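You operate a simulated robot arm through the tools that you are given. There is no shell and no other tool. Be economical: measure what you need, move in short steps, check, and stop when the job is done.

You are at the controls of a simulated two-armed robot. One attempt, no reset.

## Task
Open the toaster side cupboard door, take the cake tin from the shelf of the toaster side cupboard and put it on the top in the corner, then shut the door. Then put the green jug in the sink. Then put one of the salt blocks from the table top on top of the blue filter. The order counts. Set down upright: green jug.

It is judged by the outcome, as a careful person would: the job done as asked, and still so three seconds after it is handed in. It fails if anything else is knocked over, pushed out of place, dropped, spilled or broken.

## Robot
Two 7-joint arms with three-finger grippers on one trunk, on a base that drives. Base frame: it is fixed to the floor where the robot stands at the start and does not move with it; the origin is under the middle of the robot, x ahead of it, y to its left, z up. Readings come in cm, rad, newtons and seconds.
The left shoulder is at the start at [7, 14.6, 127.1], the right one opposite. With the tool pointing down near the work surface each hand reaches from about 10 to 38 cm from the robot's upright axis, wherever it stands, measured 20 degrees to its own side. Places, roughly: blue filter [-150, 250, 75]; green jug (12x8x10 cm) [-140, 320, 80]; salt block [-125, 275, 75]; sink [-150, -80, 80]; toaster side cupboard door [50, -20, 50]; top in the corner (24x33 cm) [64, -68, 92]. Payload 2.2 kg a hand.
Tool frame (each hand has its own): the origin (TCP) lies between the finger pads and is the grasp point; the fingertips stand 2.8 cm ahead of it; z points along the fingers, y is the line along which they close. The gripper opens to 10.2 cm. The gripper's body begins 7.1 cm behind the TCP.
Orientation is that of the tool frame in the base frame, as a unit quaternion [w, x, y, z]. With the fingers straight down and closing along the base's y, the tool's x points along the base's -x, its y along +y and its z along -z.

## Interface
- The arms move only by the tool apply_moves. It takes "left_plan", "right_plan" or both (then of equal length, played together; a hand with none holds still); each is a list that holds one entry, the list of rows, each a list of 7 numbers: the finger opening in cm, from 0 to 10.2, then the shift along the tool's x, y, z in cm, then the turn, a rotation vector about the tool's x, y, z in degrees. In form: [[[hand, tx, ty, tz, ax, ay, az], ...]]. A call has 1 to 12 rows; each row shifts and turns the commanded pose from where the row before left it, along the tool's axes as they then stand. Each row takes 0.2 s and may step no farther than 5 cm and 0.15 rad from the row before; otherwise, or with a gripper value out of range, the whole call is refused. Where a pose cannot be reached the arm comes as near as it can. A force on the tool above 40 N (or 10 N above the force at the start of the call, whichever is more), or a blocked arm, ends the call early, and 0.2 s more pass. The fingers move at their own pace and stop on an object; they squeeze with about 21 N. The grip force told is the motor's: it shows also when the fingers shut on nothing. Time passes only in rows, and 0.2 s behind the last, so rows that do not move let the fingers close. The reply holds the time, the measured pose of the TCP, the force on the tool along the base axes, the opening and the grip force, in the units named above and with some noise, with the torque about the TCP (base axes, N m) and any sound that the robot's microphone picked up.
- Cameras (640 x 400 px; columns grow to the right, rows downward): "scene" is now at [11.77, -3.19, 147.43]; the picture's right is [-0.43, -0.90, 0.00], its down [-0.73, 0.34, -0.60] and it looks along [0.54, -0.25, -0.80] (base axes); focal length 256 px, centre (320, 200). "left" rides on the left gripper at [7.2, 3.8, -8.6] in its tool frame; the picture's right is [-0.46, 0.89, 0.00], its down [-0.60, -0.32, -0.73] and it looks along [-0.65, -0.34, 0.68] (tool axes); focal length 256 px, centre (320, 200). "right" rides on the right gripper at [6.9, 4.4, -8.6] in its tool frame; the picture's right is [-0.53, 0.85, 0.00], its down [-0.58, -0.36, -0.73] and it looks along [-0.62, -0.39, 0.68] (tool axes); focal length 256 px, centre (320, 200). There is no depth. A picture from a camera that has moved, and an enlarged one, comes with that camera's place and axes in the base frame and with its lens.
- snapshot(camera): a new picture of that camera. It takes no simulated time.
- slide_trunk(by): slides the trunk up (or, below 0, down) by that many cm; the arms and the scene camera ride with it, the base frame stays. It gives what a move gives, with no picture.
- drive_base(legs): drives the robot by 1 to 6 legs, each [ahead, left, turn to the left] in cm, cm and rad, along the robot's own axes; the way and the turn of a leg run together, so that a leg with both is an arc; at most 150 cm and 3.142 rad a leg. The arms and the cameras ride along, it lands a little off, and it stops where it bumps. It gives what a move gives.
- turn_head(pan, tilt): turns the head with the scene camera to pan (to the left, within 1.501 rad either way) and tilt (down, from -0.506 to 1.204), counted from straight ahead of the robot. It gives what a move gives.
- inspect(camera, box): a new picture of the part [left, top, right, bottom] of that camera's present view, enlarged. It takes no simulated time.
- sign_off(): hands the job in; it is judged then, once.

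Work in short steps. Places have to be worked out from the pictures, the camera data and where the tool is seen: move nearer, look again, correct. Check each grasp and each placing, and mend what went wrong. You have 165 turns and 130 pictures in all, those below and enlarged ones among them. Open the grippers and draw the arms clear of the work before you hand the job in, unless the task says otherwise; then end with one line.

The tools are called after "Call:" by a JSON object that holds its "op" and its "data". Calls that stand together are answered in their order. apply_moves: Moves the arms, as the interface text tells. Its arguments: {"type":"object","properties":{"left_plan":{"type":"array","items":{"type":"array","items":{"type":"array","items":{"type":"number"}}}},"right_plan":{"type":"array","items":{"type":"array","items":{"type":"array","items":{"type":"number"}}}}},"required":[]} The other tools are called the same way: slide_trunk (by) slides the trunk up or down; drive_base (legs) drives the base; turn_head (pan, tilt) turns the head that bears the scene camera; snapshot (camera) takes a picture; inspect (camera, box) takes an enlarged picture of a part of a camera's view; sign_off () hands the job in.

At the start:

```text
time_s: 0.0
left_tcp_pos: [46.79, -9.26, 119.96]
left_tcp_rot: [0.0, 0.001, 1.0, 0.0]
left_contact_force: [0.0, 0.9, 0.1]
left_torque: [0.02, -0.03, 0.01]
left_finger_gap: 10.19
left_finger_force: 0.0
right_tcp_pos: [32.69, -37.31, 117.91]
right_tcp_rot: [0.0, 0.0, 1.0, -0.001]
right_contact_force: [-0.4, 0.3, 0.4]
right_torque: [0.0, 0.02, 0.0]
right_finger_gap: 10.19
right_finger_force: 0.0
trunk travel left (down, up): [-80.8, 13.2]
robot x, y, heading: [0.08, -0.15, -0.002]
head pan, tilt: [-0.44, 0.932]
```

scene: 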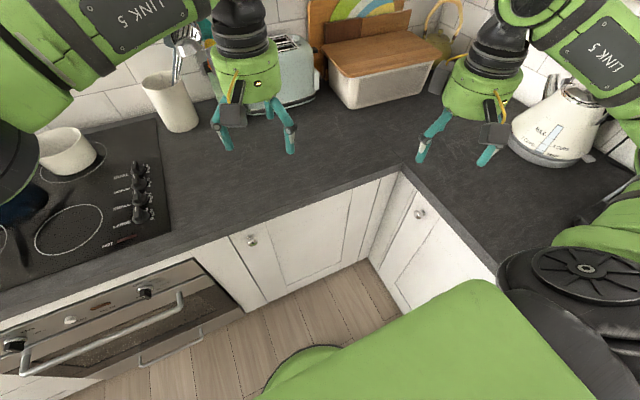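
right: 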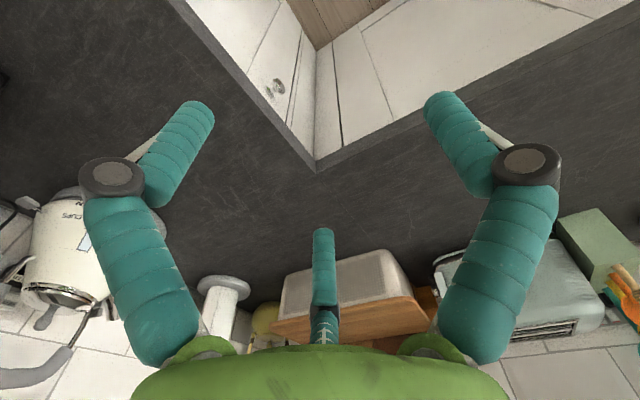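
left: 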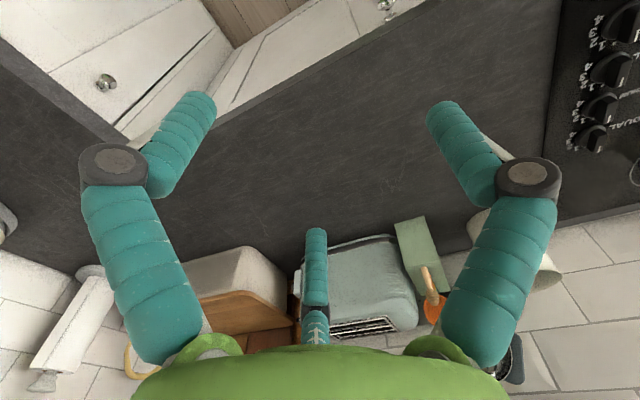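

The knob at pixel (251,240) looks to be about [49, 0, 84]. I'll enlarge the door area to find the knob and the door edges.

Call:
{"op": "inspect", "data": {"camera": "scene", "box": [180, 150, 480, 340]}}

Call:
{"op": "turn_head", "data": {"pan": -0.1, "tilt": 1.0}}

```text
2.11 times, centred on (330, 245) of scene
camera zoom: at [11.77, -3.19, 147.43], right [-0.43, -0.9, 0.0], down [-0.73, 0.34, -0.6], along [0.54, -0.25, -0.8], focal length 540 px, centre (299, 105)
```

zoom: 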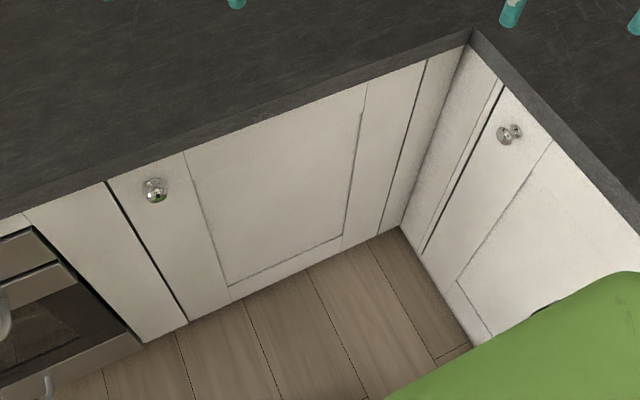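

```text
time_s: 0.8
left_tcp_pos: [46.73, -9.27, 120.02]
left_tcp_rot: [0.0, 0.0, 1.0, 0.0]
left_contact_force: [-0.5, -0.3, -0.4]
left_torque: [0.0, 0.0, 0.03]
left_finger_gap: 10.21
left_finger_force: 0.0
right_tcp_pos: [32.75, -37.27, 117.92]
right_tcp_rot: [0.0, 0.0, 1.0, 0.0]
right_contact_force: [0.3, 0.2, -0.4]
right_torque: [-0.01, -0.03, 0.01]
right_finger_gap: 10.19
right_finger_force: 0.0
trunk travel left (down, up): [-80.8, 13.2]
robot x, y, heading: [-0.03, -0.03, -0.005]
head pan, tilt: [-0.099, 1.0]
```

Readings so far: the door spans y≈5 to -44 at x≈53 with hinges on the right, the knob is at about [49.5, 0, 84], and the counter edge is at x≈51, z≈91. I'll take a wider look now that the head has turned.

Call:
{"op": "snapshot", "data": {"camera": "scene"}}

Call:
{"op": "inspect", "data": {"camera": "left", "box": [0, 0, 400, 250]}}

```text
125 pictures are left
camera scene: at [12.03, -0.76, 146.95], right [-0.1, -0.99, 0.0], down [-0.84, 0.08, -0.54], along [0.54, -0.05, -0.84], focal length 256 px, centre (320, 200)
```

scene: 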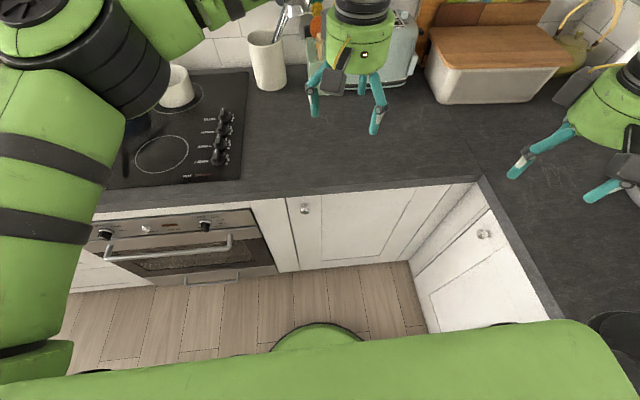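

```text
1.60 times, centred on (200, 125) of left
camera zoom: at [39.65, -5.55, 128.53], right [0.46, 0.89, 0.0], down [0.6, -0.32, 0.73], along [0.65, -0.34, -0.68], focal length 410 px, centre (512, 320)
```

zoom: 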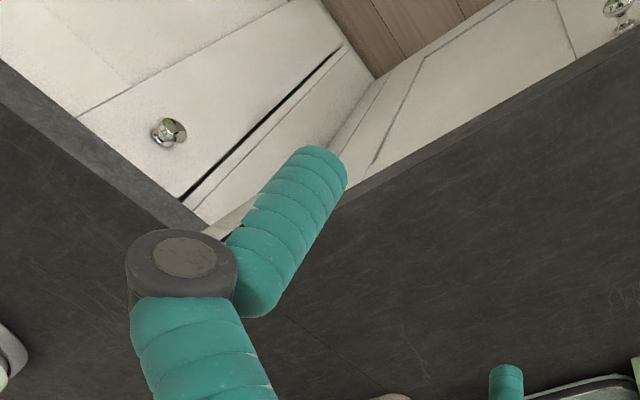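

The door will sweep a 49 cm radius about roughly (53, -44), so the robot has to stand farther back and to the left. I'll drive back 25 and left 20, which also clears the hands from above the counter.

Call:
{"op": "drive_base", "data": {"legs": [[-25, 20, 0]]}}

Call:
{"op": "turn_head", "data": {"pan": -0.3, "tilt": 0.7}}

Call:
{"op": "snapshot", "data": {"camera": "scene"}}

```text
time_s: 3.0
left_tcp_pos: [22.03, 10.43, 119.87]
left_tcp_rot: [-0.002, 0.001, 1.0, 0.0]
left_contact_force: [1.2, -0.8, -0.5]
left_torque: [0.01, -0.03, 0.0]
left_finger_gap: 10.22
left_finger_force: 0.1
right_tcp_pos: [7.93, -17.48, 117.86]
right_tcp_rot: [-0.001, 0.0, 1.0, 0.001]
right_contact_force: [-1.1, 0.2, 1.0]
right_torque: [0.03, 0.04, 0.02]
right_finger_gap: 10.18
right_finger_force: 0.0
trunk travel left (down, up): [-80.8, 13.2]
robot x, y, heading: [-24.78, 19.79, -0.001]
head pan, tilt: [-0.099, 1.0]
```

```text
time_s: 3.8
left_tcp_pos: [21.71, 10.71, 120.06]
left_tcp_rot: [0.0, 0.001, 1.0, -0.001]
left_contact_force: [-0.3, 0.0, 0.3]
left_torque: [-0.01, 0.02, 0.01]
left_finger_gap: 10.21
left_finger_force: 0.0
right_tcp_pos: [7.62, -17.44, 117.89]
right_tcp_rot: [0.0, 0.0, 1.0, 0.0]
right_contact_force: [-0.1, 0.7, 0.1]
right_torque: [0.0, -0.01, -0.03]
right_finger_gap: 10.21
right_finger_force: 0.0
trunk travel left (down, up): [-80.8, 13.2]
robot x, y, heading: [-24.73, 19.56, -0.004]
head pan, tilt: [-0.3, 0.7]
```

```text
123 pictures are left
camera scene: at [-11.79, 17.4, 149.29], right [-0.3, -0.95, 0.0], down [-0.62, 0.19, -0.76], along [0.73, -0.23, -0.64], focal length 256 px, centre (320, 200)
```

scene: 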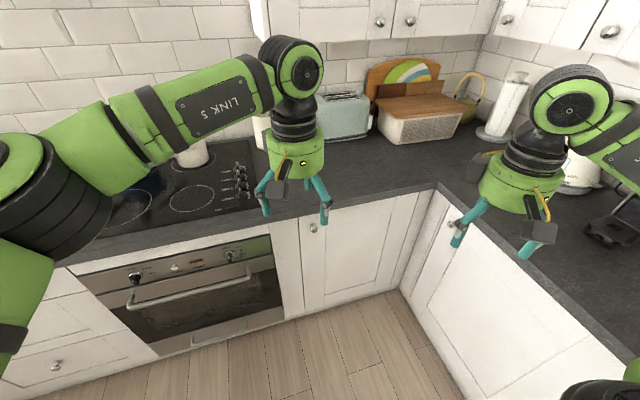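

The view is clear and the hands are free of the counters. I'll lower the trunk 27 cm and pitch the right hand forward by 60°, so it points forward and slightly down.

Call:
{"op": "slide_trunk", "data": {"by": -27}}

Call:
{"op": "apply_moves", "data": {"right_plan": [[[6, 0, 0, 0, 0, -8.5, 0], [6, 0, 0, 0, 0, -8.5, 0], [6, 0, 0, 0, 0, -8.5, 0], [6, 0, 0, 0, 0, -8.5, 0], [6, 0, 0, 0, 0, -8.5, 0], [6, 0, 0, 0, 0, -8.5, 0], [6, 0, 0, 0, 0, -8.5, 0], [6, 0, 0, 0, 0, 0, 0]]]}}

```text
time_s: 6.5
left_tcp_pos: [21.74, 10.67, 93.02]
left_tcp_rot: [0.001, 0.001, 1.0, 0.0]
left_contact_force: [-0.2, 0.1, -1.1]
left_torque: [0.04, 0.0, 0.0]
left_finger_gap: 10.21
left_finger_force: 0.0
right_tcp_pos: [7.66, -17.5, 91.0]
right_tcp_rot: [0.0, 0.001, 1.0, 0.001]
right_contact_force: [0.5, -1.1, -0.1]
right_torque: [0.0, 0.02, -0.02]
right_finger_gap: 10.18
right_finger_force: 0.0
trunk travel left (down, up): [-53.8, 40.2]
robot x, y, heading: [-24.86, 19.98, -0.002]
head pan, tilt: [-0.3, 0.7]
```

```text
time_s: 8.3
left_tcp_pos: [21.85, 10.72, 92.92]
left_tcp_rot: [0.001, 0.0, 1.0, 0.0]
left_contact_force: [-0.3, -0.1, 0.0]
left_torque: [0.02, 0.02, -0.03]
left_finger_gap: 10.2
left_finger_force: 0.1
right_tcp_pos: [10.7, -22.25, 92.58]
right_tcp_rot: [0.495, 0.0, 0.869, 0.0]
right_contact_force: [0.2, -0.1, 1.2]
right_torque: [0.01, 0.01, 0.03]
right_finger_gap: 6.0
right_finger_force: 0.0
right hand out of reach, approached as far as the arm can: row 4, 5, 6, 7
trunk travel left (down, up): [-53.8, 40.2]
robot x, y, heading: [-25.1, 19.91, -0.006]
head pan, tilt: [-0.3, 0.7]
```

The right hand is now pitched at 60°. I'll bring it to about (25, 0, 90) and move the left hand out of the way, to its left.

Call:
{"op": "apply_moves", "data": {"right_plan": [[[6, -0.8, 3.3, 2.4, 0, 0, 0], [6, -0.8, 3.3, 2.4, 0, 0, 0], [6, -0.8, 3.3, 2.4, 0, 0, 0], [6, -0.8, 3.3, 2.4, 0, 0, 0], [6, -0.8, 3.3, 2.4, 0, 0, 0], [6, -0.8, 3.3, 2.4, 0, 0, 0], [6, 0, 0, 0, 0, 0, 0]]], "left_plan": [[[6, 0, 4, 0, 0, 0, 0], [6, 0, 4, 0, 0, 0, 0], [6, 0, 4, 0, 0, 0, 0], [6, 0, 4, 0, 0, 0, 0], [6, 0, 4, 0, 0, 0, 0], [6, 0, 4, 0, 0, 0, 0], [6, 0, 0, 0, 0, 0, 0]]]}}

```text
time_s: 9.9
left_tcp_pos: [21.85, 34.75, 93.03]
left_tcp_rot: [0.002, 0.001, 1.0, 0.001]
left_contact_force: [0.0, 0.2, 0.2]
left_torque: [0.03, 0.01, 0.0]
left_finger_gap: 5.99
left_finger_force: 0.1
right_tcp_pos: [27.14, -4.61, 89.62]
right_tcp_rot: [0.498, 0.003, 0.867, -0.002]
right_contact_force: [-1.3, 0.2, -0.2]
right_torque: [0.02, 0.01, -0.01]
right_finger_gap: 6.02
right_finger_force: 0.0
right hand out of reach, approached as far as the arm can: row 1, 2
trunk travel left (down, up): [-53.8, 40.2]
robot x, y, heading: [-25.08, 19.68, -0.008]
head pan, tilt: [-0.3, 0.7]
```

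The right hand is at (27, -4.6, 89.6). I'll look for the knob from here.

Call:
{"op": "snapshot", "data": {"camera": "right"}}

Call:
{"op": "inspect", "data": {"camera": "scene", "box": [220, 150, 460, 300]}}

```text
122 pictures are left
camera right: at [16.16, -0.06, 88.12], right [0.27, 0.84, 0.46], down [-0.34, -0.36, 0.87], along [0.9, -0.39, 0.19], focal length 256 px, centre (320, 200)
```

right: 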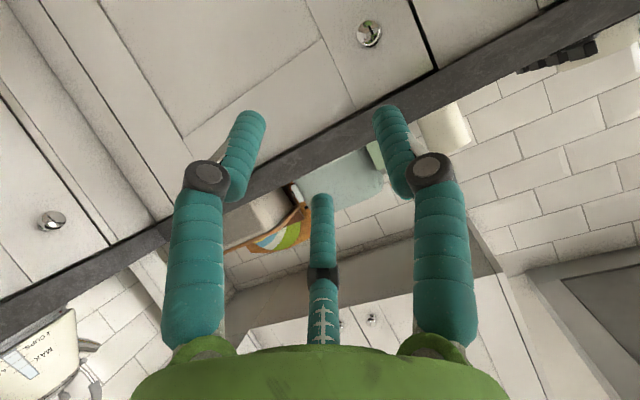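

```text
2.67 times, centred on (340, 225) of scene
camera zoom: at [-11.8, 17.17, 122.3], right [-0.3, -0.95, 0.0], down [-0.61, 0.19, -0.77], along [0.73, -0.23, -0.64], focal length 684 px, centre (267, 133)
```

zoom: 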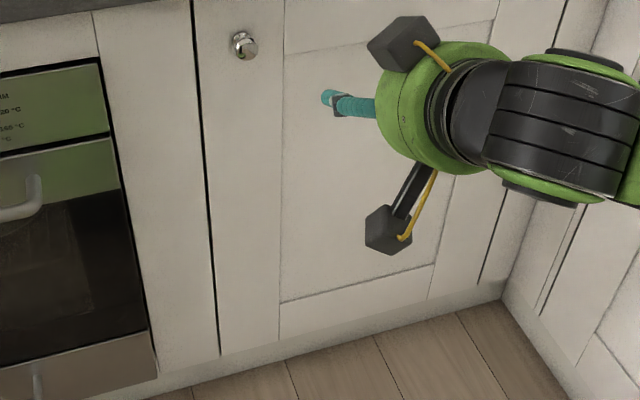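

Rays from three views agree on the knob at about [53, 0, 79.3]. I'll lower the hand to that height in line with the knob, then drive ahead 18 cm.

Call:
{"op": "apply_moves", "data": {"right_plan": [[[6, 3, 1.5, 1.7, 0, 0, 0], [6, 3, 1.5, 1.7, 0, 0, 0], [6, 2.9, 1.6, 1.7, 0, 0, 0], [6, 0, 0, 0, 0, 0, 0]]]}}

Call:
{"op": "drive_base", "data": {"legs": [[18, 0, 0]]}}

Call:
{"op": "snapshot", "data": {"camera": "right"}}

Call:
{"op": "snapshot", "data": {"camera": "scene"}}

```text
time_s: 10.9
left_tcp_pos: [21.91, 34.77, 92.96]
left_tcp_rot: [0.0, 0.0, 1.0, 0.0]
left_contact_force: [-0.6, 0.5, 0.0]
left_torque: [0.01, 0.0, -0.02]
left_finger_gap: 6.0
left_finger_force: 0.0
right_tcp_pos: [26.95, -1.42, 82.65]
right_tcp_rot: [0.496, 0.001, 0.868, -0.001]
right_contact_force: [0.5, 0.3, -0.9]
right_torque: [0.01, -0.01, 0.01]
right_finger_gap: 6.0
right_finger_force: 0.1
right hand out of reach, approached as far as the arm can: row 3
trunk travel left (down, up): [-53.8, 40.2]
robot x, y, heading: [-25.0, 20.0, -0.003]
head pan, tilt: [-0.3, 0.7]
```

```text
time_s: 12.4
left_tcp_pos: [39.95, 34.82, 93.05]
left_tcp_rot: [0.0, 0.001, 1.0, 0.0]
left_contact_force: [0.8, 0.2, 0.7]
left_torque: [0.01, 0.01, 0.01]
left_finger_gap: 6.01
left_finger_force: 0.0
right_tcp_pos: [45.02, -1.45, 82.7]
right_tcp_rot: [0.496, 0.0, 0.868, 0.0]
right_contact_force: [-0.8, 0.7, -0.4]
right_torque: [0.0, -0.04, 0.01]
right_finger_gap: 6.0
right_finger_force: 0.0
trunk travel left (down, up): [-53.8, 40.2]
robot x, y, heading: [-7.36, 19.68, -0.003]
head pan, tilt: [-0.3, 0.7]
```

```text
120 pictures are left
camera right: at [34.01, 3.01, 81.22], right [0.27, 0.84, 0.46], down [-0.34, -0.36, 0.87], along [0.9, -0.39, 0.19], focal length 256 px, centre (320, 200)
```

right: 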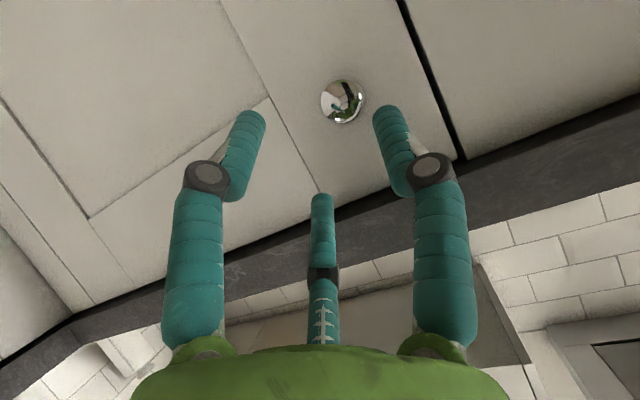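

```text
119 pictures are left
camera scene: at [6.23, 17.31, 122.29], right [-0.3, -0.95, 0.0], down [-0.62, 0.19, -0.76], along [0.73, -0.23, -0.64], focal length 256 px, centre (320, 200)
```

scene: 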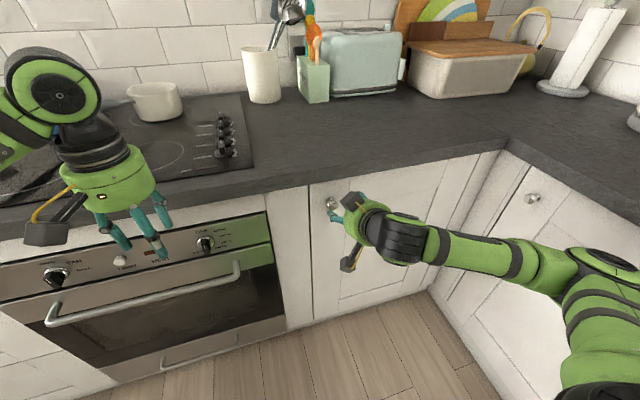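

The new picture confirms the knob at (53, -0.2, 79.3). I'll move the open hand in on it in small steps.

Call:
{"op": "apply_moves", "data": {"right_plan": [[[6, -0.2, 0.4, 2.0, 0, 0, 0], [6, -0.2, 0.4, 2.0, 0, 0, 0], [6, -0.2, 0.4, 2.0, 0, 0, 0], [6, 0, 0.1, 1.2, 0, 0, 0], [6, 0, 0, 0, 0, 0, 0]]]}}

Call:
{"op": "snapshot", "data": {"camera": "right"}}

```text
time_s: 13.6
left_tcp_pos: [39.52, 34.7, 93.03]
left_tcp_rot: [0.002, 0.001, 1.0, -0.001]
left_contact_force: [0.2, 0.7, -0.2]
left_torque: [-0.03, 0.06, -0.01]
left_finger_gap: 5.97
left_finger_force: 0.1
right_tcp_pos: [51.16, 0.1, 79.82]
right_tcp_rot: [0.497, -0.002, 0.868, 0.001]
right_contact_force: [-27.7, -6.1, 16.2]
right_torque: [0.51, 1.13, 2.45]
right_finger_gap: 6.04
right_finger_force: 21.6
trunk travel left (down, up): [-53.8, 40.2]
robot x, y, heading: [-7.09, 20.1, -0.007]
head pan, tilt: [-0.3, 0.7]
```

```text
118 pictures are left
camera right: at [40.23, 4.49, 78.2], right [0.27, 0.85, 0.46], down [-0.34, -0.37, 0.87], along [0.9, -0.39, 0.19], focal length 256 px, centre (320, 200)
```

right: 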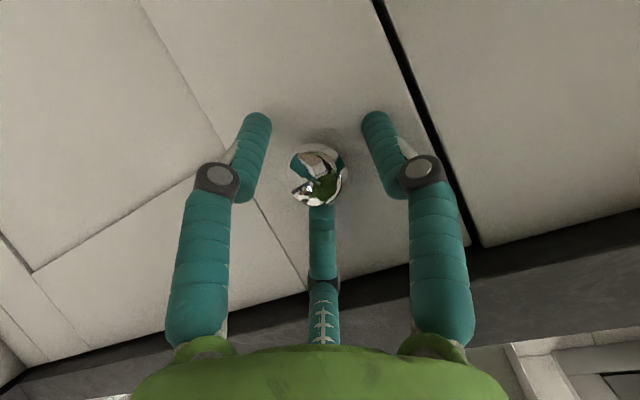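

The fingertips touch the door face at x≈53.6 with the knob between the fingers. I'll back off slightly and close on it.

Call:
{"op": "apply_moves", "data": {"right_plan": [[[6, 0, 0, -0.9, 0, 0, 0], [2, 0, 0, 0, 0, 0, 0], [1, 0, 0, 0, 0, 0, 0], [1, 0, 0, 0, 0, 0, 0]]]}}

Call:
{"op": "snapshot", "data": {"camera": "right"}}

```text
time_s: 14.6
left_tcp_pos: [39.65, 34.63, 92.99]
left_tcp_rot: [0.001, 0.001, 1.0, -0.001]
left_contact_force: [0.3, 0.2, -0.2]
left_torque: [-0.02, 0.02, 0.0]
left_finger_gap: 6.0
left_finger_force: 0.0
right_tcp_pos: [50.89, -0.35, 80.25]
right_tcp_rot: [0.5, 0.003, 0.866, -0.001]
right_contact_force: [2.8, -10.2, 11.4]
right_torque: [0.39, -0.5, -0.45]
right_finger_gap: 4.2
right_finger_force: 45.2
trunk travel left (down, up): [-53.8, 40.2]
robot x, y, heading: [-6.91, 19.73, -0.003]
head pan, tilt: [-0.3, 0.7]
```

```text
117 pictures are left
camera right: at [39.76, 4.07, 78.69], right [0.27, 0.84, 0.46], down [-0.35, -0.36, 0.87], along [0.9, -0.4, 0.19], focal length 256 px, centre (320, 200)
```

right: 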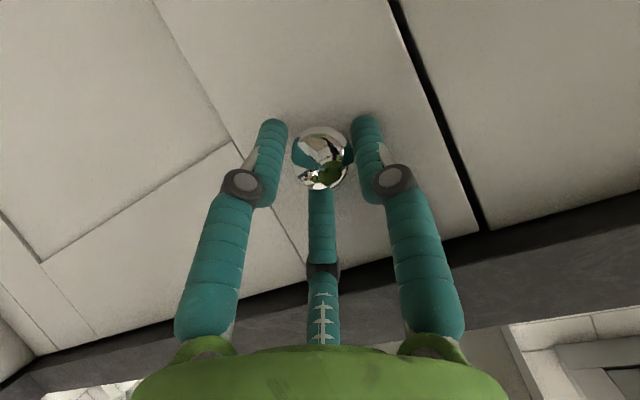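

The knob is gripped (gap 4.2, force 45). I'll pull back 4 cm with a slight left turn to follow the door's arc.

Call:
{"op": "apply_moves", "data": {"right_plan": [[[1, 0.5, 0, -0.87, -1.1, 0, -0.6], [1, 0.5, 0, -0.87, -1.1, 0, -0.6], [1, 0.5, 0, -0.87, -1.1, 0, -0.6], [1, 0.5, 0, -0.87, -1.1, 0, -0.6], [1, 0, 0, 0, 0, 0, 0]]]}}

Call:
{"op": "snapshot", "data": {"camera": "scene"}}

```text
time_s: 15.8
left_tcp_pos: [39.81, 34.4, 92.96]
left_tcp_rot: [0.0, 0.001, 1.0, 0.002]
left_contact_force: [-0.9, 0.0, -0.1]
left_torque: [0.01, -0.06, -0.01]
left_finger_gap: 5.97
left_finger_force: 0.1
right_tcp_pos: [46.97, -0.84, 80.31]
right_tcp_rot: [0.492, -0.033, 0.869, 0.02]
right_contact_force: [2.6, -23.9, 0.0]
right_torque: [0.24, -0.51, -0.52]
right_finger_gap: 4.14
right_finger_force: 45.0
right hand out of reach, approached as far as the arm can: row 3
trunk travel left (down, up): [-53.8, 40.2]
robot x, y, heading: [-7.08, 19.88, 0.001]
head pan, tilt: [-0.3, 0.7]
```

```text
116 pictures are left
camera scene: at [6.23, 16.87, 122.27], right [-0.3, -0.95, 0.0], down [-0.62, 0.19, -0.76], along [0.73, -0.23, -0.65], focal length 256 px, centre (320, 200)
```

scene: 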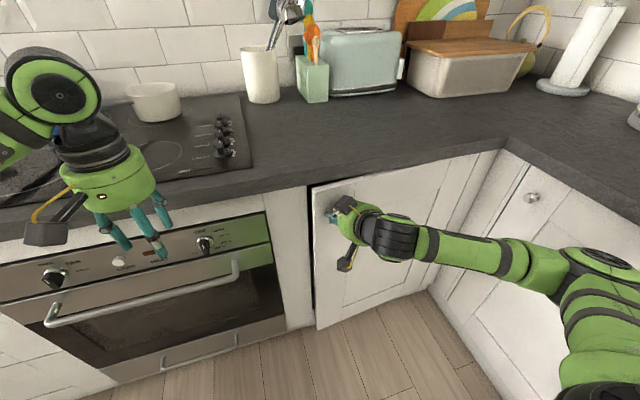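

The door is opening. I'll carry the robot rigidly around the hinge, at about (54, -44), by 20° in four small legs while keeping the grip.

Call:
{"op": "drive_base", "data": {"legs": [[-5.6, -5.3, 0.0873], [-5.6, -5.3, 0.0873], [-5.6, -5.3, 0.0873], [-5.6, -5.3, 0.0873]]}}

Call:
{"op": "snapshot", "data": {"camera": "scene"}}

```text
time_s: 18.8
left_tcp_pos: [13.84, 24.86, 92.98]
left_tcp_rot: [-0.001, -0.172, 0.985, 0.002]
left_contact_force: [0.3, -0.4, -0.2]
left_torque: [0.0, 0.02, 0.01]
left_finger_gap: 5.98
left_finger_force: 0.1
right_tcp_pos: [32.46, -5.74, 80.28]
right_tcp_rot: [0.482, -0.183, 0.85, 0.106]
right_contact_force: [11.2, -19.9, -1.1]
right_torque: [-0.11, -0.42, -0.22]
right_finger_gap: 4.07
right_finger_force: 45.3
trunk travel left (down, up): [-53.8, 40.2]
robot x, y, heading: [-25.29, -4.57, 0.348]
head pan, tilt: [-0.3, 0.7]
```

```text
115 pictures are left
camera scene: at [-11.83, -3.12, 122.28], right [0.05, -1.0, 0.0], down [-0.64, -0.03, -0.76], along [0.76, 0.04, -0.65], focal length 256 px, centre (320, 200)
```

scene: 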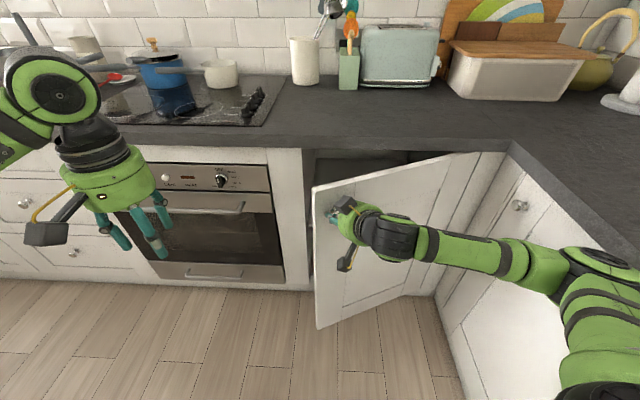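

The grip is holding and the door is about 25° open. I'll take one more 5° leg, then release the knob and back the hand off.

Call:
{"op": "drive_base", "data": {"legs": [[-5.6, -5.3, 0.0873]]}}

Call:
{"op": "apply_moves", "data": {"right_plan": [[[8, 0, 0, 0, 0, 0, 0], [8, 0, 0, 0, 0, 0, 0], [8, 0, 0, -3, 0, 0, 0], [8, 0, 0, -4, 0, 0, 0], [8, 0, -1.5, -4, 0, 0, 0], [8, 0, 0, 0, 0, 0, 0]]]}}

Call:
{"op": "snapshot", "data": {"camera": "scene"}}

```text
time_s: 19.9
left_tcp_pos: [7.83, 21.36, 92.96]
left_tcp_rot: [-0.001, -0.216, 0.976, 0.0]
left_contact_force: [-0.2, -1.3, -0.3]
left_torque: [0.0, 0.01, 0.04]
left_finger_gap: 6.02
left_finger_force: 0.1
right_tcp_pos: [29.24, -7.81, 80.3]
right_tcp_rot: [0.476, -0.22, 0.842, 0.125]
right_contact_force: [4.7, -8.2, -2.5]
right_torque: [-0.61, -0.29, -0.29]
right_finger_gap: 4.03
right_finger_force: 45.2
trunk travel left (down, up): [-53.8, 40.2]
robot x, y, heading: [-28.51, -12.1, 0.435]
head pan, tilt: [-0.3, 0.7]
```

```text
time_s: 21.5
left_tcp_pos: [7.42, 23.78, 92.62]
left_tcp_rot: [-0.002, -0.222, 0.975, -0.009]
left_contact_force: [0.3, 0.6, 0.2]
left_torque: [-0.01, -0.04, 0.0]
left_finger_gap: 5.99
left_finger_force: 0.0
right_tcp_pos: [24.61, -8.36, 86.16]
right_tcp_rot: [0.473, -0.237, 0.837, 0.143]
right_contact_force: [-0.2, -0.2, -0.1]
right_torque: [-0.02, 0.0, -0.02]
right_finger_gap: 7.99
right_finger_force: 0.0
right hand out of reach, approached as far as the arm can: row 5
trunk travel left (down, up): [-53.8, 40.2]
robot x, y, heading: [-28.6, -11.39, 0.451]
head pan, tilt: [-0.3, 0.7]
stopped in row 6 (right hand): the arm was blocked; the commanded pose is now the measured one
```

```text
114 pictures are left
camera scene: at [-15.34, -5.96, 122.44], right [0.15, -0.99, 0.02], down [-0.64, -0.11, -0.76], along [0.76, 0.1, -0.65], focal length 256 px, centre (320, 200)
```

scene: 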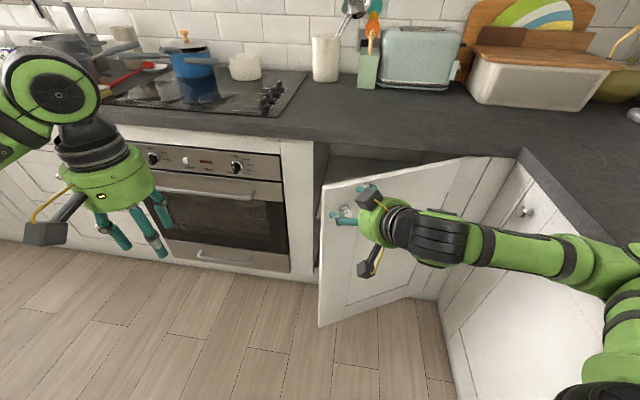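

The right arm got blocked, probably by the elbow against the side units. The hand itself is off the knob, so I'll drive back and left to free it.

Call:
{"op": "drive_base", "data": {"legs": [[-8, 0, 0], [0, 20, 0]]}}

Call:
{"op": "snapshot", "data": {"camera": "scene"}}

```text
time_s: 22.6
left_tcp_pos: [-0.36, 22.77, 92.29]
left_tcp_rot: [-0.001, -0.237, 0.971, -0.014]
left_contact_force: [-0.6, -0.2, 1.2]
left_torque: [0.04, -0.05, 0.02]
left_finger_gap: 5.99
left_finger_force: 0.0
right_tcp_pos: [17.17, -7.31, 87.03]
right_tcp_rot: [0.474, -0.258, 0.825, 0.168]
right_contact_force: [0.0, -0.7, 0.5]
right_torque: [-0.01, -0.02, -0.01]
right_finger_gap: 8.02
right_finger_force: 0.1
trunk travel left (down, up): [-53.8, 40.2]
robot x, y, heading: [-34.82, -13.97, 0.48]
head pan, tilt: [-0.3, 0.7]
stopped in leg 1: the robot was blocked; the commanded pose is now the measured one
```

```text
113 pictures are left
camera scene: at [-22.31, -7.42, 122.3], right [0.18, -0.98, 0.03], down [-0.63, -0.13, -0.76], along [0.76, 0.12, -0.64], focal length 256 px, centre (320, 200)
```

scene: 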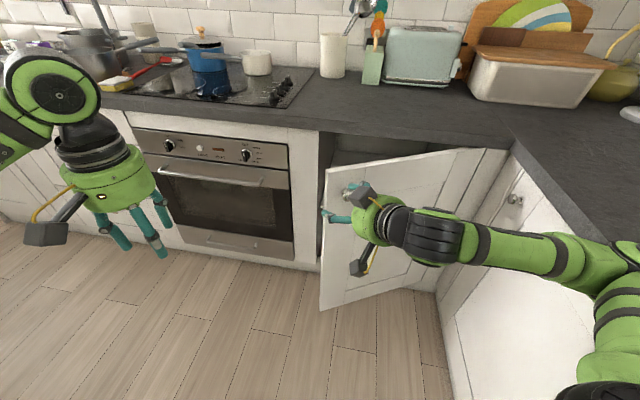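

The robot is still blocked when backing up, so the elbow must be against the right counter. I'll drive purely left instead.

Call:
{"op": "drive_base", "data": {"legs": [[0, 8, 0]]}}

Call:
{"op": "turn_head", "data": {"pan": -1.2, "tilt": 0.8}}

Call:
{"op": "snapshot", "data": {"camera": "scene"}}

```text
time_s: 23.6
left_tcp_pos: [-3.36, 27.37, 92.89]
left_tcp_rot: [-0.001, -0.233, 0.972, 0.0]
left_contact_force: [-0.6, 0.2, 0.1]
left_torque: [-0.06, -0.02, 0.01]
left_finger_gap: 6.01
left_finger_force: 0.0
right_tcp_pos: [13.95, -3.08, 86.53]
right_tcp_rot: [0.474, -0.247, 0.827, 0.172]
right_contact_force: [0.2, -0.3, -0.1]
right_torque: [0.03, 0.02, -0.01]
right_finger_gap: 8.03
right_finger_force: 0.1
trunk travel left (down, up): [-53.8, 40.2]
robot x, y, heading: [-38.36, -7.51, 0.471]
head pan, tilt: [-0.3, 0.7]
```

```text
time_s: 24.9
left_tcp_pos: [-3.34, 27.4, 92.95]
left_tcp_rot: [-0.001, -0.233, 0.972, 0.0]
left_contact_force: [0.8, 0.1, 0.3]
left_torque: [0.0, 0.0, 0.01]
left_finger_gap: 6.01
left_finger_force: 0.1
right_tcp_pos: [13.98, -3.17, 86.51]
right_tcp_rot: [0.474, -0.247, 0.827, 0.172]
right_contact_force: [0.0, 0.0, -0.1]
right_torque: [0.02, 0.03, 0.03]
right_finger_gap: 8.0
right_finger_force: 0.0
trunk travel left (down, up): [-53.8, 40.2]
robot x, y, heading: [-38.74, -7.35, 0.468]
head pan, tilt: [-1.201, 0.799]
```

```text
112 pictures are left
camera scene: at [-27.83, -10.35, 121.47], right [-0.67, -0.74, 0.0], down [-0.53, 0.48, -0.7], along [0.52, -0.47, -0.72], focal length 256 px, centre (320, 200)
```

scene: 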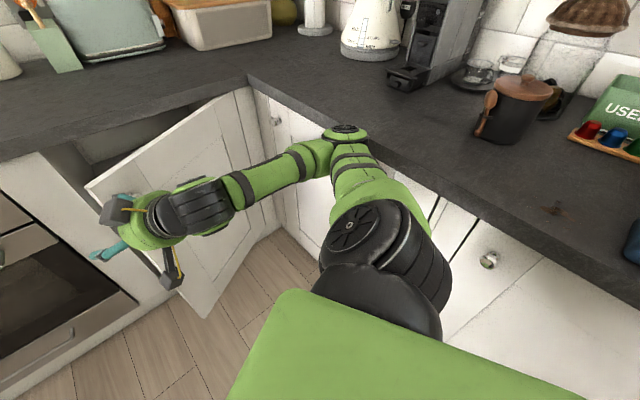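

The elbow was at the right counter's edge. I'll drive left and then turn to face straight ahead again.

Call:
{"op": "drive_base", "data": {"legs": [[0, 20, 0], [0, 0, -0.468]]}}

Call:
{"op": "turn_head", "data": {"pan": -0.2, "tilt": 0.5}}

Call:
{"op": "snapshot", "data": {"camera": "scene"}}

```text
time_s: 27.8
left_tcp_pos: [-0.65, 25.65, 93.04]
left_tcp_rot: [-0.001, -0.002, 1.0, 0.0]
left_contact_force: [-0.2, 0.1, 0.4]
left_torque: [-0.01, 0.01, -0.03]
left_finger_gap: 6.0
left_finger_force: 0.1
right_tcp_pos: [1.21, -9.39, 86.5]
right_tcp_rot: [0.501, -0.048, 0.862, 0.057]
right_contact_force: [-0.6, -0.3, 0.5]
right_torque: [0.04, 0.0, 0.03]
right_finger_gap: 8.0
right_finger_force: 0.1
trunk travel left (down, up): [-53.8, 40.2]
robot x, y, heading: [-47.39, 10.78, 0.005]
head pan, tilt: [-1.201, 0.799]
```

```text
time_s: 29.1
left_tcp_pos: [-0.58, 25.74, 92.95]
left_tcp_rot: [-0.001, -0.002, 1.0, 0.0]
left_contact_force: [-0.1, 0.0, -0.2]
left_torque: [0.02, -0.03, 0.04]
left_finger_gap: 6.0
left_finger_force: 0.1
right_tcp_pos: [1.19, -9.25, 86.4]
right_tcp_rot: [0.501, -0.048, 0.862, 0.057]
right_contact_force: [-0.9, 0.3, 0.5]
right_torque: [0.05, 0.03, 0.0]
right_finger_gap: 8.01
right_finger_force: 0.2
trunk travel left (down, up): [-53.8, 40.2]
robot x, y, heading: [-47.43, 10.85, 0.003]
head pan, tilt: [-0.201, 0.499]
```

```text
111 pictures are left
camera scene: at [-33.4, 8.78, 124.06], right [-0.2, -0.98, 0.0], down [-0.47, 0.09, -0.88], along [0.86, -0.17, -0.48], focal length 256 px, centre (320, 200)
```

scene: 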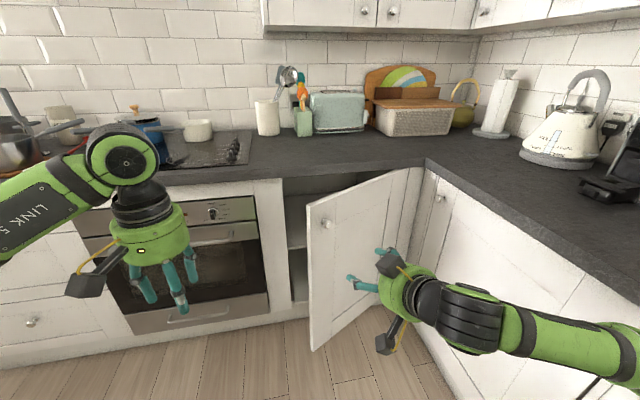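

The door is about 30° open. To swing it wider without the right elbow hitting the side counter, I'll work from the left, facing right (heading -0.8). First I bring the right hand in front with its fingers closed and retract the left hand.

Call:
{"op": "apply_moves", "data": {"right_plan": [[[0, 1.85, 3.75, 1.5, 0, 0, 0], [0, 1.85, 3.75, 1.5, 0, 0, 0], [0, 1.85, 3.75, 1.5, 0, 0, 0], [0, 1.85, 3.75, 1.5, 0, 0, 0], [0, 0, 0, 0, 0, 0, 0]]], "left_plan": [[[6, 3.5, 0.5, -2.5, 0, 0, 0], [6, 3.5, 0.5, -2.5, 0, 0, 0], [6, 3.5, 0.5, -2.5, 0, 0, 0], [6, 3.5, 0.5, -2.5, 0, 0, 0], [6, 0, 0, 0, 0, 0, 0]]]}}

Call:
{"op": "drive_base", "data": {"legs": [[0, 29, 0], [0, 0, -0.8]]}}

Call:
{"op": "turn_head", "data": {"pan": 0.3, "tilt": 0.7}}

Call:
{"op": "snapshot", "data": {"camera": "scene"}}

```text
time_s: 30.3
left_tcp_pos: [-14.51, 27.37, 102.78]
left_tcp_rot: [-0.001, -0.002, 1.0, 0.0]
left_contact_force: [0.2, 0.1, -0.1]
left_torque: [0.02, 0.04, 0.03]
left_finger_gap: 5.99
left_finger_force: 0.1
right_tcp_pos: [2.06, -2.87, 83.1]
right_tcp_rot: [0.498, -0.049, 0.864, 0.057]
right_contact_force: [0.1, -0.1, -0.3]
right_torque: [0.03, 0.0, -0.01]
right_finger_gap: 0.22
right_finger_force: 20.5
right hand out of reach, approached as far as the arm can: row 2, 3, 4
trunk travel left (down, up): [-53.8, 40.2]
robot x, y, heading: [-47.74, 10.57, 0.003]
head pan, tilt: [-0.201, 0.499]
```

```text
time_s: 34.4
left_tcp_pos: [-12.54, 27.72, 102.72]
left_tcp_rot: [-0.001, 0.388, 0.922, 0.001]
left_contact_force: [-0.3, -0.2, 0.2]
left_torque: [-0.02, -0.01, 0.03]
left_finger_gap: 6.01
left_finger_force: 0.0
right_tcp_pos: [-22.73, -5.21, 83.16]
right_tcp_rot: [0.481, 0.292, 0.815, -0.141]
right_contact_force: [0.2, 0.8, 0.3]
right_torque: [-0.04, -0.02, 0.02]
right_finger_gap: 0.22
right_finger_force: 20.7
trunk travel left (down, up): [-53.8, 40.2]
robot x, y, heading: [-47.68, 39.58, -0.797]
head pan, tilt: [-0.201, 0.499]
```

```text
time_s: 35.3
left_tcp_pos: [-12.59, 27.7, 102.85]
left_tcp_rot: [-0.001, 0.388, 0.922, 0.001]
left_contact_force: [-0.4, 0.5, 0.4]
left_torque: [0.02, -0.02, 0.0]
left_finger_gap: 6.01
left_finger_force: 0.0
right_tcp_pos: [-22.73, -5.14, 83.2]
right_tcp_rot: [0.481, 0.292, 0.815, -0.142]
right_contact_force: [0.4, -0.3, 0.4]
right_torque: [0.02, -0.02, 0.04]
right_finger_gap: 0.21
right_finger_force: 20.5
trunk travel left (down, up): [-53.8, 40.2]
robot x, y, heading: [-47.45, 39.45, -0.797]
head pan, tilt: [0.3, 0.7]
```

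```text
110 pictures are left
camera scene: at [-36.45, 31.85, 122.29], right [-0.48, -0.88, 0.0], down [-0.57, 0.31, -0.77], along [0.67, -0.37, -0.64], focal length 256 px, centre (320, 200)
```

scene: 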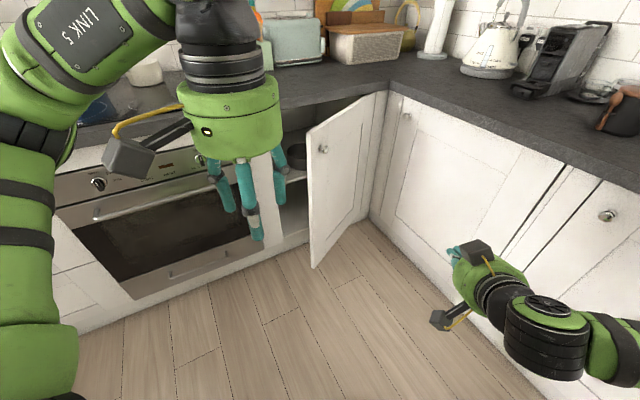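

The hand has to pass the door's free edge at (29.5, 0) on its left side and arrive near (36, 8), inside the door. I'll drive there in two legs.

Call:
{"op": "drive_base", "data": {"legs": [[-12.9, 12.6, 0], [44.5, 38.3, 0]]}}

Call:
{"op": "turn_head", "data": {"pan": 0.1, "tilt": 0.8}}

Call:
{"op": "snapshot", "data": {"camera": "scene"}}

```text
time_s: 39.8
left_tcp_pos: [46.25, 41.56, 102.85]
left_tcp_rot: [-0.001, 0.385, 0.923, 0.001]
left_contact_force: [1.1, 0.2, 0.0]
left_torque: [0.02, 0.03, -0.02]
left_finger_gap: 6.0
left_finger_force: 0.1
right_tcp_pos: [36.27, 8.41, 83.18]
right_tcp_rot: [0.481, 0.29, 0.815, -0.141]
right_contact_force: [-0.1, 0.1, 0.4]
right_torque: [-0.03, 0.01, -0.01]
right_finger_gap: 0.23
right_finger_force: 20.7
trunk travel left (down, up): [-53.8, 40.2]
robot x, y, heading: [11.36, 53.4, -0.794]
head pan, tilt: [0.3, 0.7]
```

```text
time_s: 40.5
left_tcp_pos: [46.25, 41.61, 102.86]
left_tcp_rot: [-0.001, 0.385, 0.923, 0.0]
left_contact_force: [-0.1, -0.3, 0.4]
left_torque: [0.02, -0.04, 0.02]
left_finger_gap: 5.98
left_finger_force: 0.1
right_tcp_pos: [36.16, 8.43, 83.2]
right_tcp_rot: [0.481, 0.289, 0.816, -0.14]
right_contact_force: [0.1, 0.0, -1.1]
right_torque: [0.03, 0.02, 0.02]
right_finger_gap: 0.23
right_finger_force: 21.5
trunk travel left (down, up): [-53.8, 40.2]
robot x, y, heading: [11.53, 52.96, -0.788]
head pan, tilt: [0.099, 0.799]
```

```text
109 pictures are left
camera scene: at [21.04, 44.39, 121.47], right [-0.64, -0.77, 0.0], down [-0.55, 0.46, -0.7], along [0.54, -0.44, -0.72], focal length 256 px, centre (320, 200)
```

scene: 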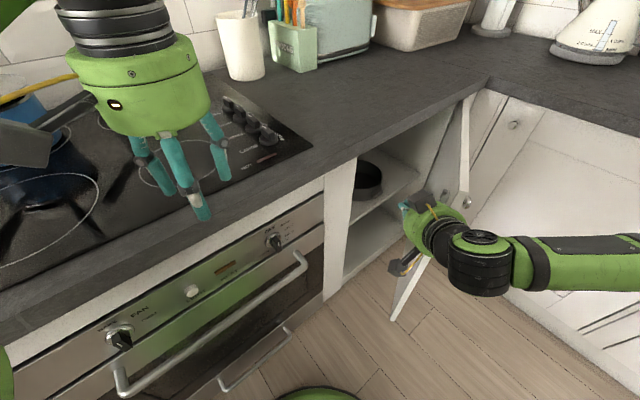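

The door gap is now clear, and I can see a dark tin on the shelf near the front left. I'll sweep the fingers against the door's inner face by driving along its arc.

Call:
{"op": "drive_base", "data": {"legs": [[5.7, -9.9, 0], [0, -11.3, 0], [2.2, -10.6, 0], [4.3, -8.5, 0]]}}

Call:
{"op": "snapshot", "data": {"camera": "scene"}}

```text
time_s: 43.5
left_tcp_pos: [28.71, 13.27, 103.0]
left_tcp_rot: [0.0, 0.386, 0.922, -0.001]
left_contact_force: [0.3, 0.4, 0.4]
left_torque: [-0.01, 0.02, 0.01]
left_finger_gap: 6.02
left_finger_force: 0.0
right_tcp_pos: [18.7, -19.32, 83.33]
right_tcp_rot: [0.482, 0.287, 0.816, -0.139]
right_contact_force: [-9.6, 4.7, 5.8]
right_torque: [-0.08, 0.05, -0.13]
right_finger_gap: 0.23
right_finger_force: 20.4
trunk travel left (down, up): [-53.8, 40.2]
robot x, y, heading: [-6.2, 25.22, -0.796]
head pan, tilt: [0.099, 0.799]
stopped in leg 4: the robot was blocked; the commanded pose is now the measured one
```

```text
108 pictures are left
camera scene: at [3.47, 16.3, 121.5], right [-0.64, -0.77, 0.0], down [-0.55, 0.46, -0.7], along [0.54, -0.45, -0.72], focal length 256 px, centre (320, 200)
```

scene: 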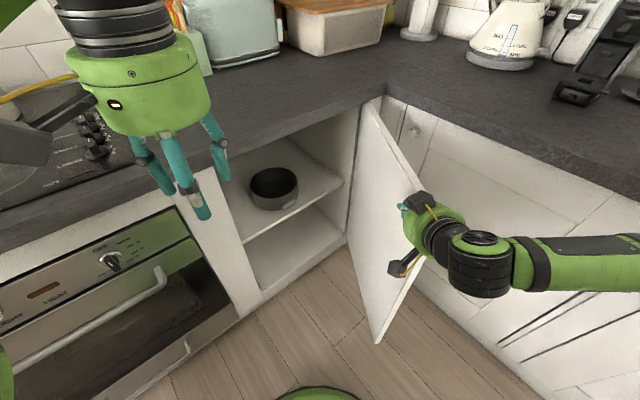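

The door is now about 65–70° open and the tin, open-topped and about 15 cm across, sits at roughly (63, -12) with its rim at z≈63. I'll back off from the door, then lift the right hand and tuck it aside so the left arm can take the tin.

Call:
{"op": "drive_base", "data": {"legs": [[-12.8, 8.3, 0]]}}

Call:
{"op": "apply_moves", "data": {"right_plan": [[[0, -3.5, -2, -2.4, 0, 0, 0], [0, -3.5, -2, -2.4, 0, 0, 0], [0, -3.5, -2, -2.4, 0, 0, 0], [0, -3.5, -2, -2.4, 0, 0, 0], [0, -3.5, -2, -2.4, 0, 0, 0], [0, -3.5, -2, -2.4, 0, 0, 0], [0, 0, 0, 0, 0, 0, 0]]], "left_plan": [[[8, 0, 0, 0, 0, -8.5, 0], [8, 0, 0, 0, 0, -8.5, 0], [8, 0, 0, 0, 0, -8.5, 0], [8, 0, 0, 0, 0, -8.5, 0], [8, 0, 0, 0, 0, -8.5, 0], [8, 0, 0, 0, 0, 0, 0], [8, 0, 0, 0, 0, 0, 0]]]}}

Call:
{"op": "snapshot", "data": {"camera": "scene"}}

```text
time_s: 44.9
left_tcp_pos: [25.83, 27.95, 102.81]
left_tcp_rot: [0.0, 0.386, 0.922, 0.0]
left_contact_force: [-0.1, 0.5, 0.0]
left_torque: [-0.04, -0.01, 0.03]
left_finger_gap: 6.0
left_finger_force: 0.0
right_tcp_pos: [15.84, -4.77, 83.24]
right_tcp_rot: [0.481, 0.287, 0.817, -0.14]
right_contact_force: [0.0, 0.4, -0.2]
right_torque: [0.02, 0.01, -0.06]
right_finger_gap: 0.24
right_finger_force: 20.7
trunk travel left (down, up): [-53.8, 40.2]
robot x, y, heading: [-9.02, 39.62, -0.795]
head pan, tilt: [0.099, 0.799]
```

```text
time_s: 46.5
left_tcp_pos: [26.02, 27.22, 103.9]
left_tcp_rot: [0.333, 0.36, 0.86, -0.139]
left_contact_force: [-0.2, 0.3, -1.4]
left_torque: [0.03, 0.0, 0.0]
left_finger_gap: 8.01
left_finger_force: 0.1
left hand out of reach, approached as far as the arm can: row 5
right_tcp_pos: [6.24, -14.33, 108.05]
right_tcp_rot: [0.481, 0.287, 0.817, -0.139]
right_contact_force: [-0.5, -0.1, -0.7]
right_torque: [-0.02, 0.02, 0.0]
right_finger_gap: 0.25
right_finger_force: 21.1
trunk travel left (down, up): [-53.8, 40.2]
robot x, y, heading: [-9.12, 39.61, -0.794]
head pan, tilt: [0.099, 0.799]
```

```text
107 pictures are left
camera scene: at [0.7, 30.89, 121.47], right [-0.64, -0.77, 0.0], down [-0.55, 0.46, -0.7], along [0.54, -0.45, -0.72], focal length 256 px, centre (320, 200)
```

scene: 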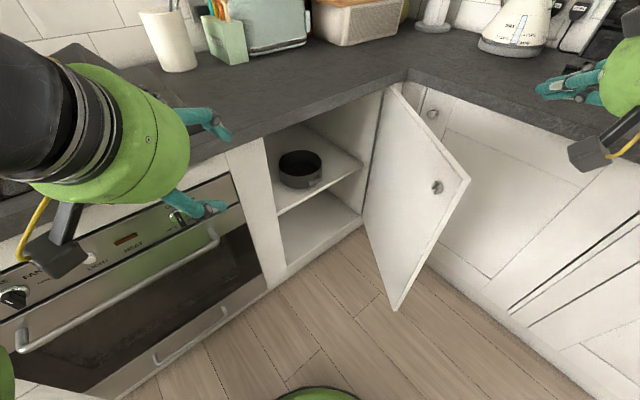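

The path to the shelf is clear. I'll enlarge the tin to measure it.

Call:
{"op": "inspect", "data": {"camera": "scene", "box": [220, 110, 400, 230]}}

```text
3.33 times, centred on (310, 170) of scene
camera zoom: at [0.7, 30.89, 121.47], right [-0.64, -0.77, 0.0], down [-0.55, 0.46, -0.7], along [0.54, -0.45, -0.72], focal length 854 px, centre (353, 300)
```

zoom: 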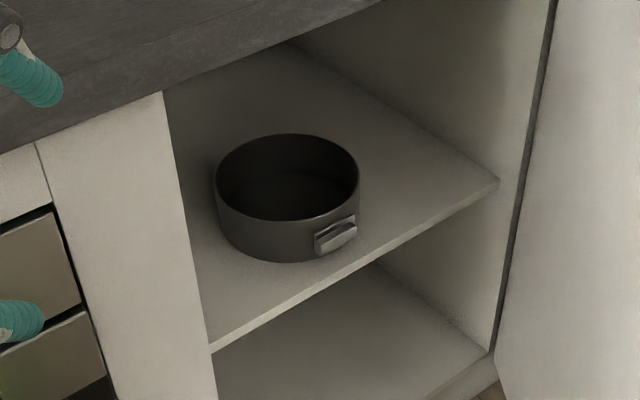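

The tin is about 15.7 cm across and 6 cm tall, with a clasp facing the front. I'll grip its front-right wall with the left hand, first pulling the right hand further back and up, then driving to a staging pose with heading -0.5.

Call:
{"op": "apply_moves", "data": {"right_plan": [[[0, -0.3, 0, -4.5, 0, 0, 0], [0, -0.3, 0, -4.5, 0, 0, 0], [0, -0.3, 0, -4.5, 0, 0, 0], [0, -0.3, 0, -4.5, 0, 0, 0], [0, 0, 0, 0, 0, 0, 0]]]}}

Call:
{"op": "drive_base", "data": {"legs": [[20.3, -18.3, 0], [0, 0, 0.294]]}}

Call:
{"op": "slide_trunk", "data": {"by": -15}}

Call:
{"op": "snapshot", "data": {"camera": "scene"}}

```text
time_s: 47.7
left_tcp_pos: [26.14, 27.21, 103.96]
left_tcp_rot: [0.333, 0.36, 0.86, -0.139]
left_contact_force: [0.1, -0.1, -0.8]
left_torque: [0.04, -0.01, -0.03]
left_finger_gap: 8.02
left_finger_force: 0.0
right_tcp_pos: [-6.02, -5.61, 118.1]
right_tcp_rot: [0.48, 0.289, 0.817, -0.139]
right_contact_force: [1.0, 0.4, 0.1]
right_torque: [0.01, 0.01, 0.01]
right_finger_gap: 0.22
right_finger_force: 20.5
trunk travel left (down, up): [-53.8, 40.2]
robot x, y, heading: [-9.33, 39.69, -0.796]
head pan, tilt: [0.099, 0.799]
```

```text
time_s: 50.6
left_tcp_pos: [29.37, 10.5, 103.84]
left_tcp_rot: [0.349, 0.231, 0.904, -0.089]
left_contact_force: [-0.2, 0.4, -0.5]
left_torque: [0.0, 0.01, 0.0]
left_finger_gap: 8.0
left_finger_force: 0.0
right_tcp_pos: [8.17, -30.14, 117.98]
right_tcp_rot: [0.496, 0.165, 0.85, -0.067]
right_contact_force: [-1.0, -1.2, 0.3]
right_torque: [0.03, -0.02, -0.03]
right_finger_gap: 0.22
right_finger_force: 21.6
trunk travel left (down, up): [-53.8, 40.2]
robot x, y, heading: [-8.01, 12.11, -0.5]
head pan, tilt: [0.099, 0.799]
```

```text
time_s: 52.3
left_tcp_pos: [29.48, 10.63, 88.89]
left_tcp_rot: [0.35, 0.231, 0.903, -0.089]
left_contact_force: [-0.2, -0.5, -0.1]
left_torque: [-0.01, -0.03, 0.0]
left_finger_gap: 7.97
left_finger_force: 0.1
right_tcp_pos: [8.19, -30.1, 103.04]
right_tcp_rot: [0.496, 0.166, 0.85, -0.068]
right_contact_force: [-0.1, 0.4, -0.6]
right_torque: [0.04, -0.01, 0.02]
right_finger_gap: 0.22
right_finger_force: 21.1
trunk travel left (down, up): [-38.8, 55.2]
robot x, y, heading: [-7.79, 12.43, -0.503]
head pan, tilt: [0.099, 0.799]
```

```text
105 pictures are left
camera scene: at [4.01, 6.6, 106.47], right [-0.39, -0.92, 0.0], down [-0.66, 0.28, -0.7], along [0.64, -0.27, -0.72], focal length 256 px, centre (320, 200)
```

scene: 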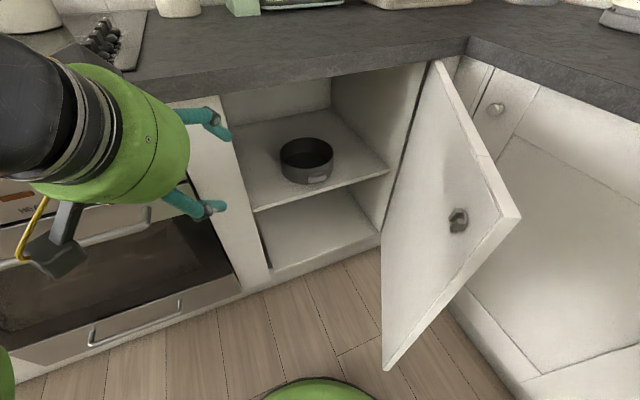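

The tin's centre is now at about (63, -13, 62.5) from this view. I'll bring the left hand down and across to a pre-grasp 20 cm short of the grip point, then look through its camera.

Call:
{"op": "apply_moves", "data": {"left_plan": [[[8, -0.375, -1.54, 3.96, 0, 0, 0], [8, -0.375, -1.54, 3.96, 0, 0, 0], [8, -0.375, -1.54, 3.96, 0, 0, 0], [8, -0.375, -1.54, 3.96, 0, 0, 0], [8, -0.375, -1.54, 3.96, 0, 0, 0], [8, -0.375, -1.54, 3.96, 0, 0, 0], [8, -0.375, -1.54, 3.96, 0, 0, 0], [4, -0.375, -1.54, 3.96, 0, 0, 0], [4, 0, 0, 0, 0, 0, 0]]]}}

Call:
{"op": "snapshot", "data": {"camera": "left"}}

Call:
{"op": "snapshot", "data": {"camera": "scene"}}

```text
time_s: 54.3
left_tcp_pos: [44.1, -11.67, 67.57]
left_tcp_rot: [0.35, 0.231, 0.904, -0.089]
left_contact_force: [-0.2, 0.3, -0.1]
left_torque: [0.02, 0.01, 0.0]
left_finger_gap: 3.98
left_finger_force: 0.0
right_tcp_pos: [8.21, -30.11, 103.04]
right_tcp_rot: [0.496, 0.165, 0.85, -0.068]
right_contact_force: [-0.3, 0.9, 0.3]
right_torque: [-0.01, -0.02, 0.0]
right_finger_gap: 0.22
right_finger_force: 20.8
trunk travel left (down, up): [-38.8, 55.2]
robot x, y, heading: [-7.69, 11.93, -0.5]
head pan, tilt: [0.099, 0.799]
```

```text
104 pictures are left
camera left: at [36.36, -3.15, 68.93], right [0.73, 0.61, 0.31], down [-0.19, -0.26, 0.95], along [0.66, -0.75, -0.07], focal length 256 px, centre (320, 200)
```

left: 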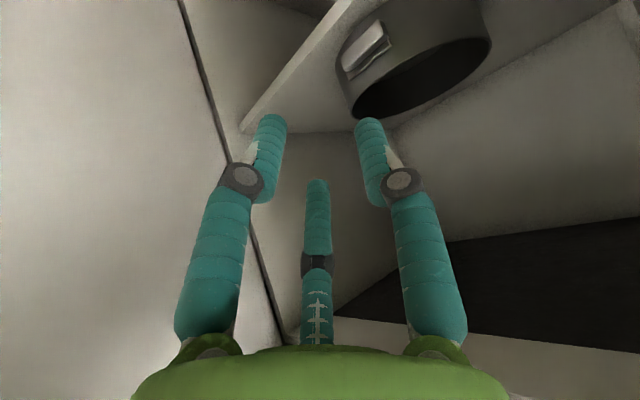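

```text
103 pictures are left
camera scene: at [4.01, 6.63, 106.47], right [-0.39, -0.92, 0.0], down [-0.66, 0.28, -0.7], along [0.64, -0.27, -0.72], focal length 256 px, centre (320, 200)
```

scene: 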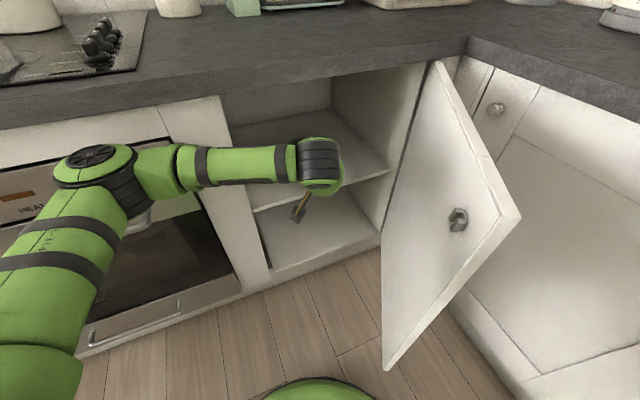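

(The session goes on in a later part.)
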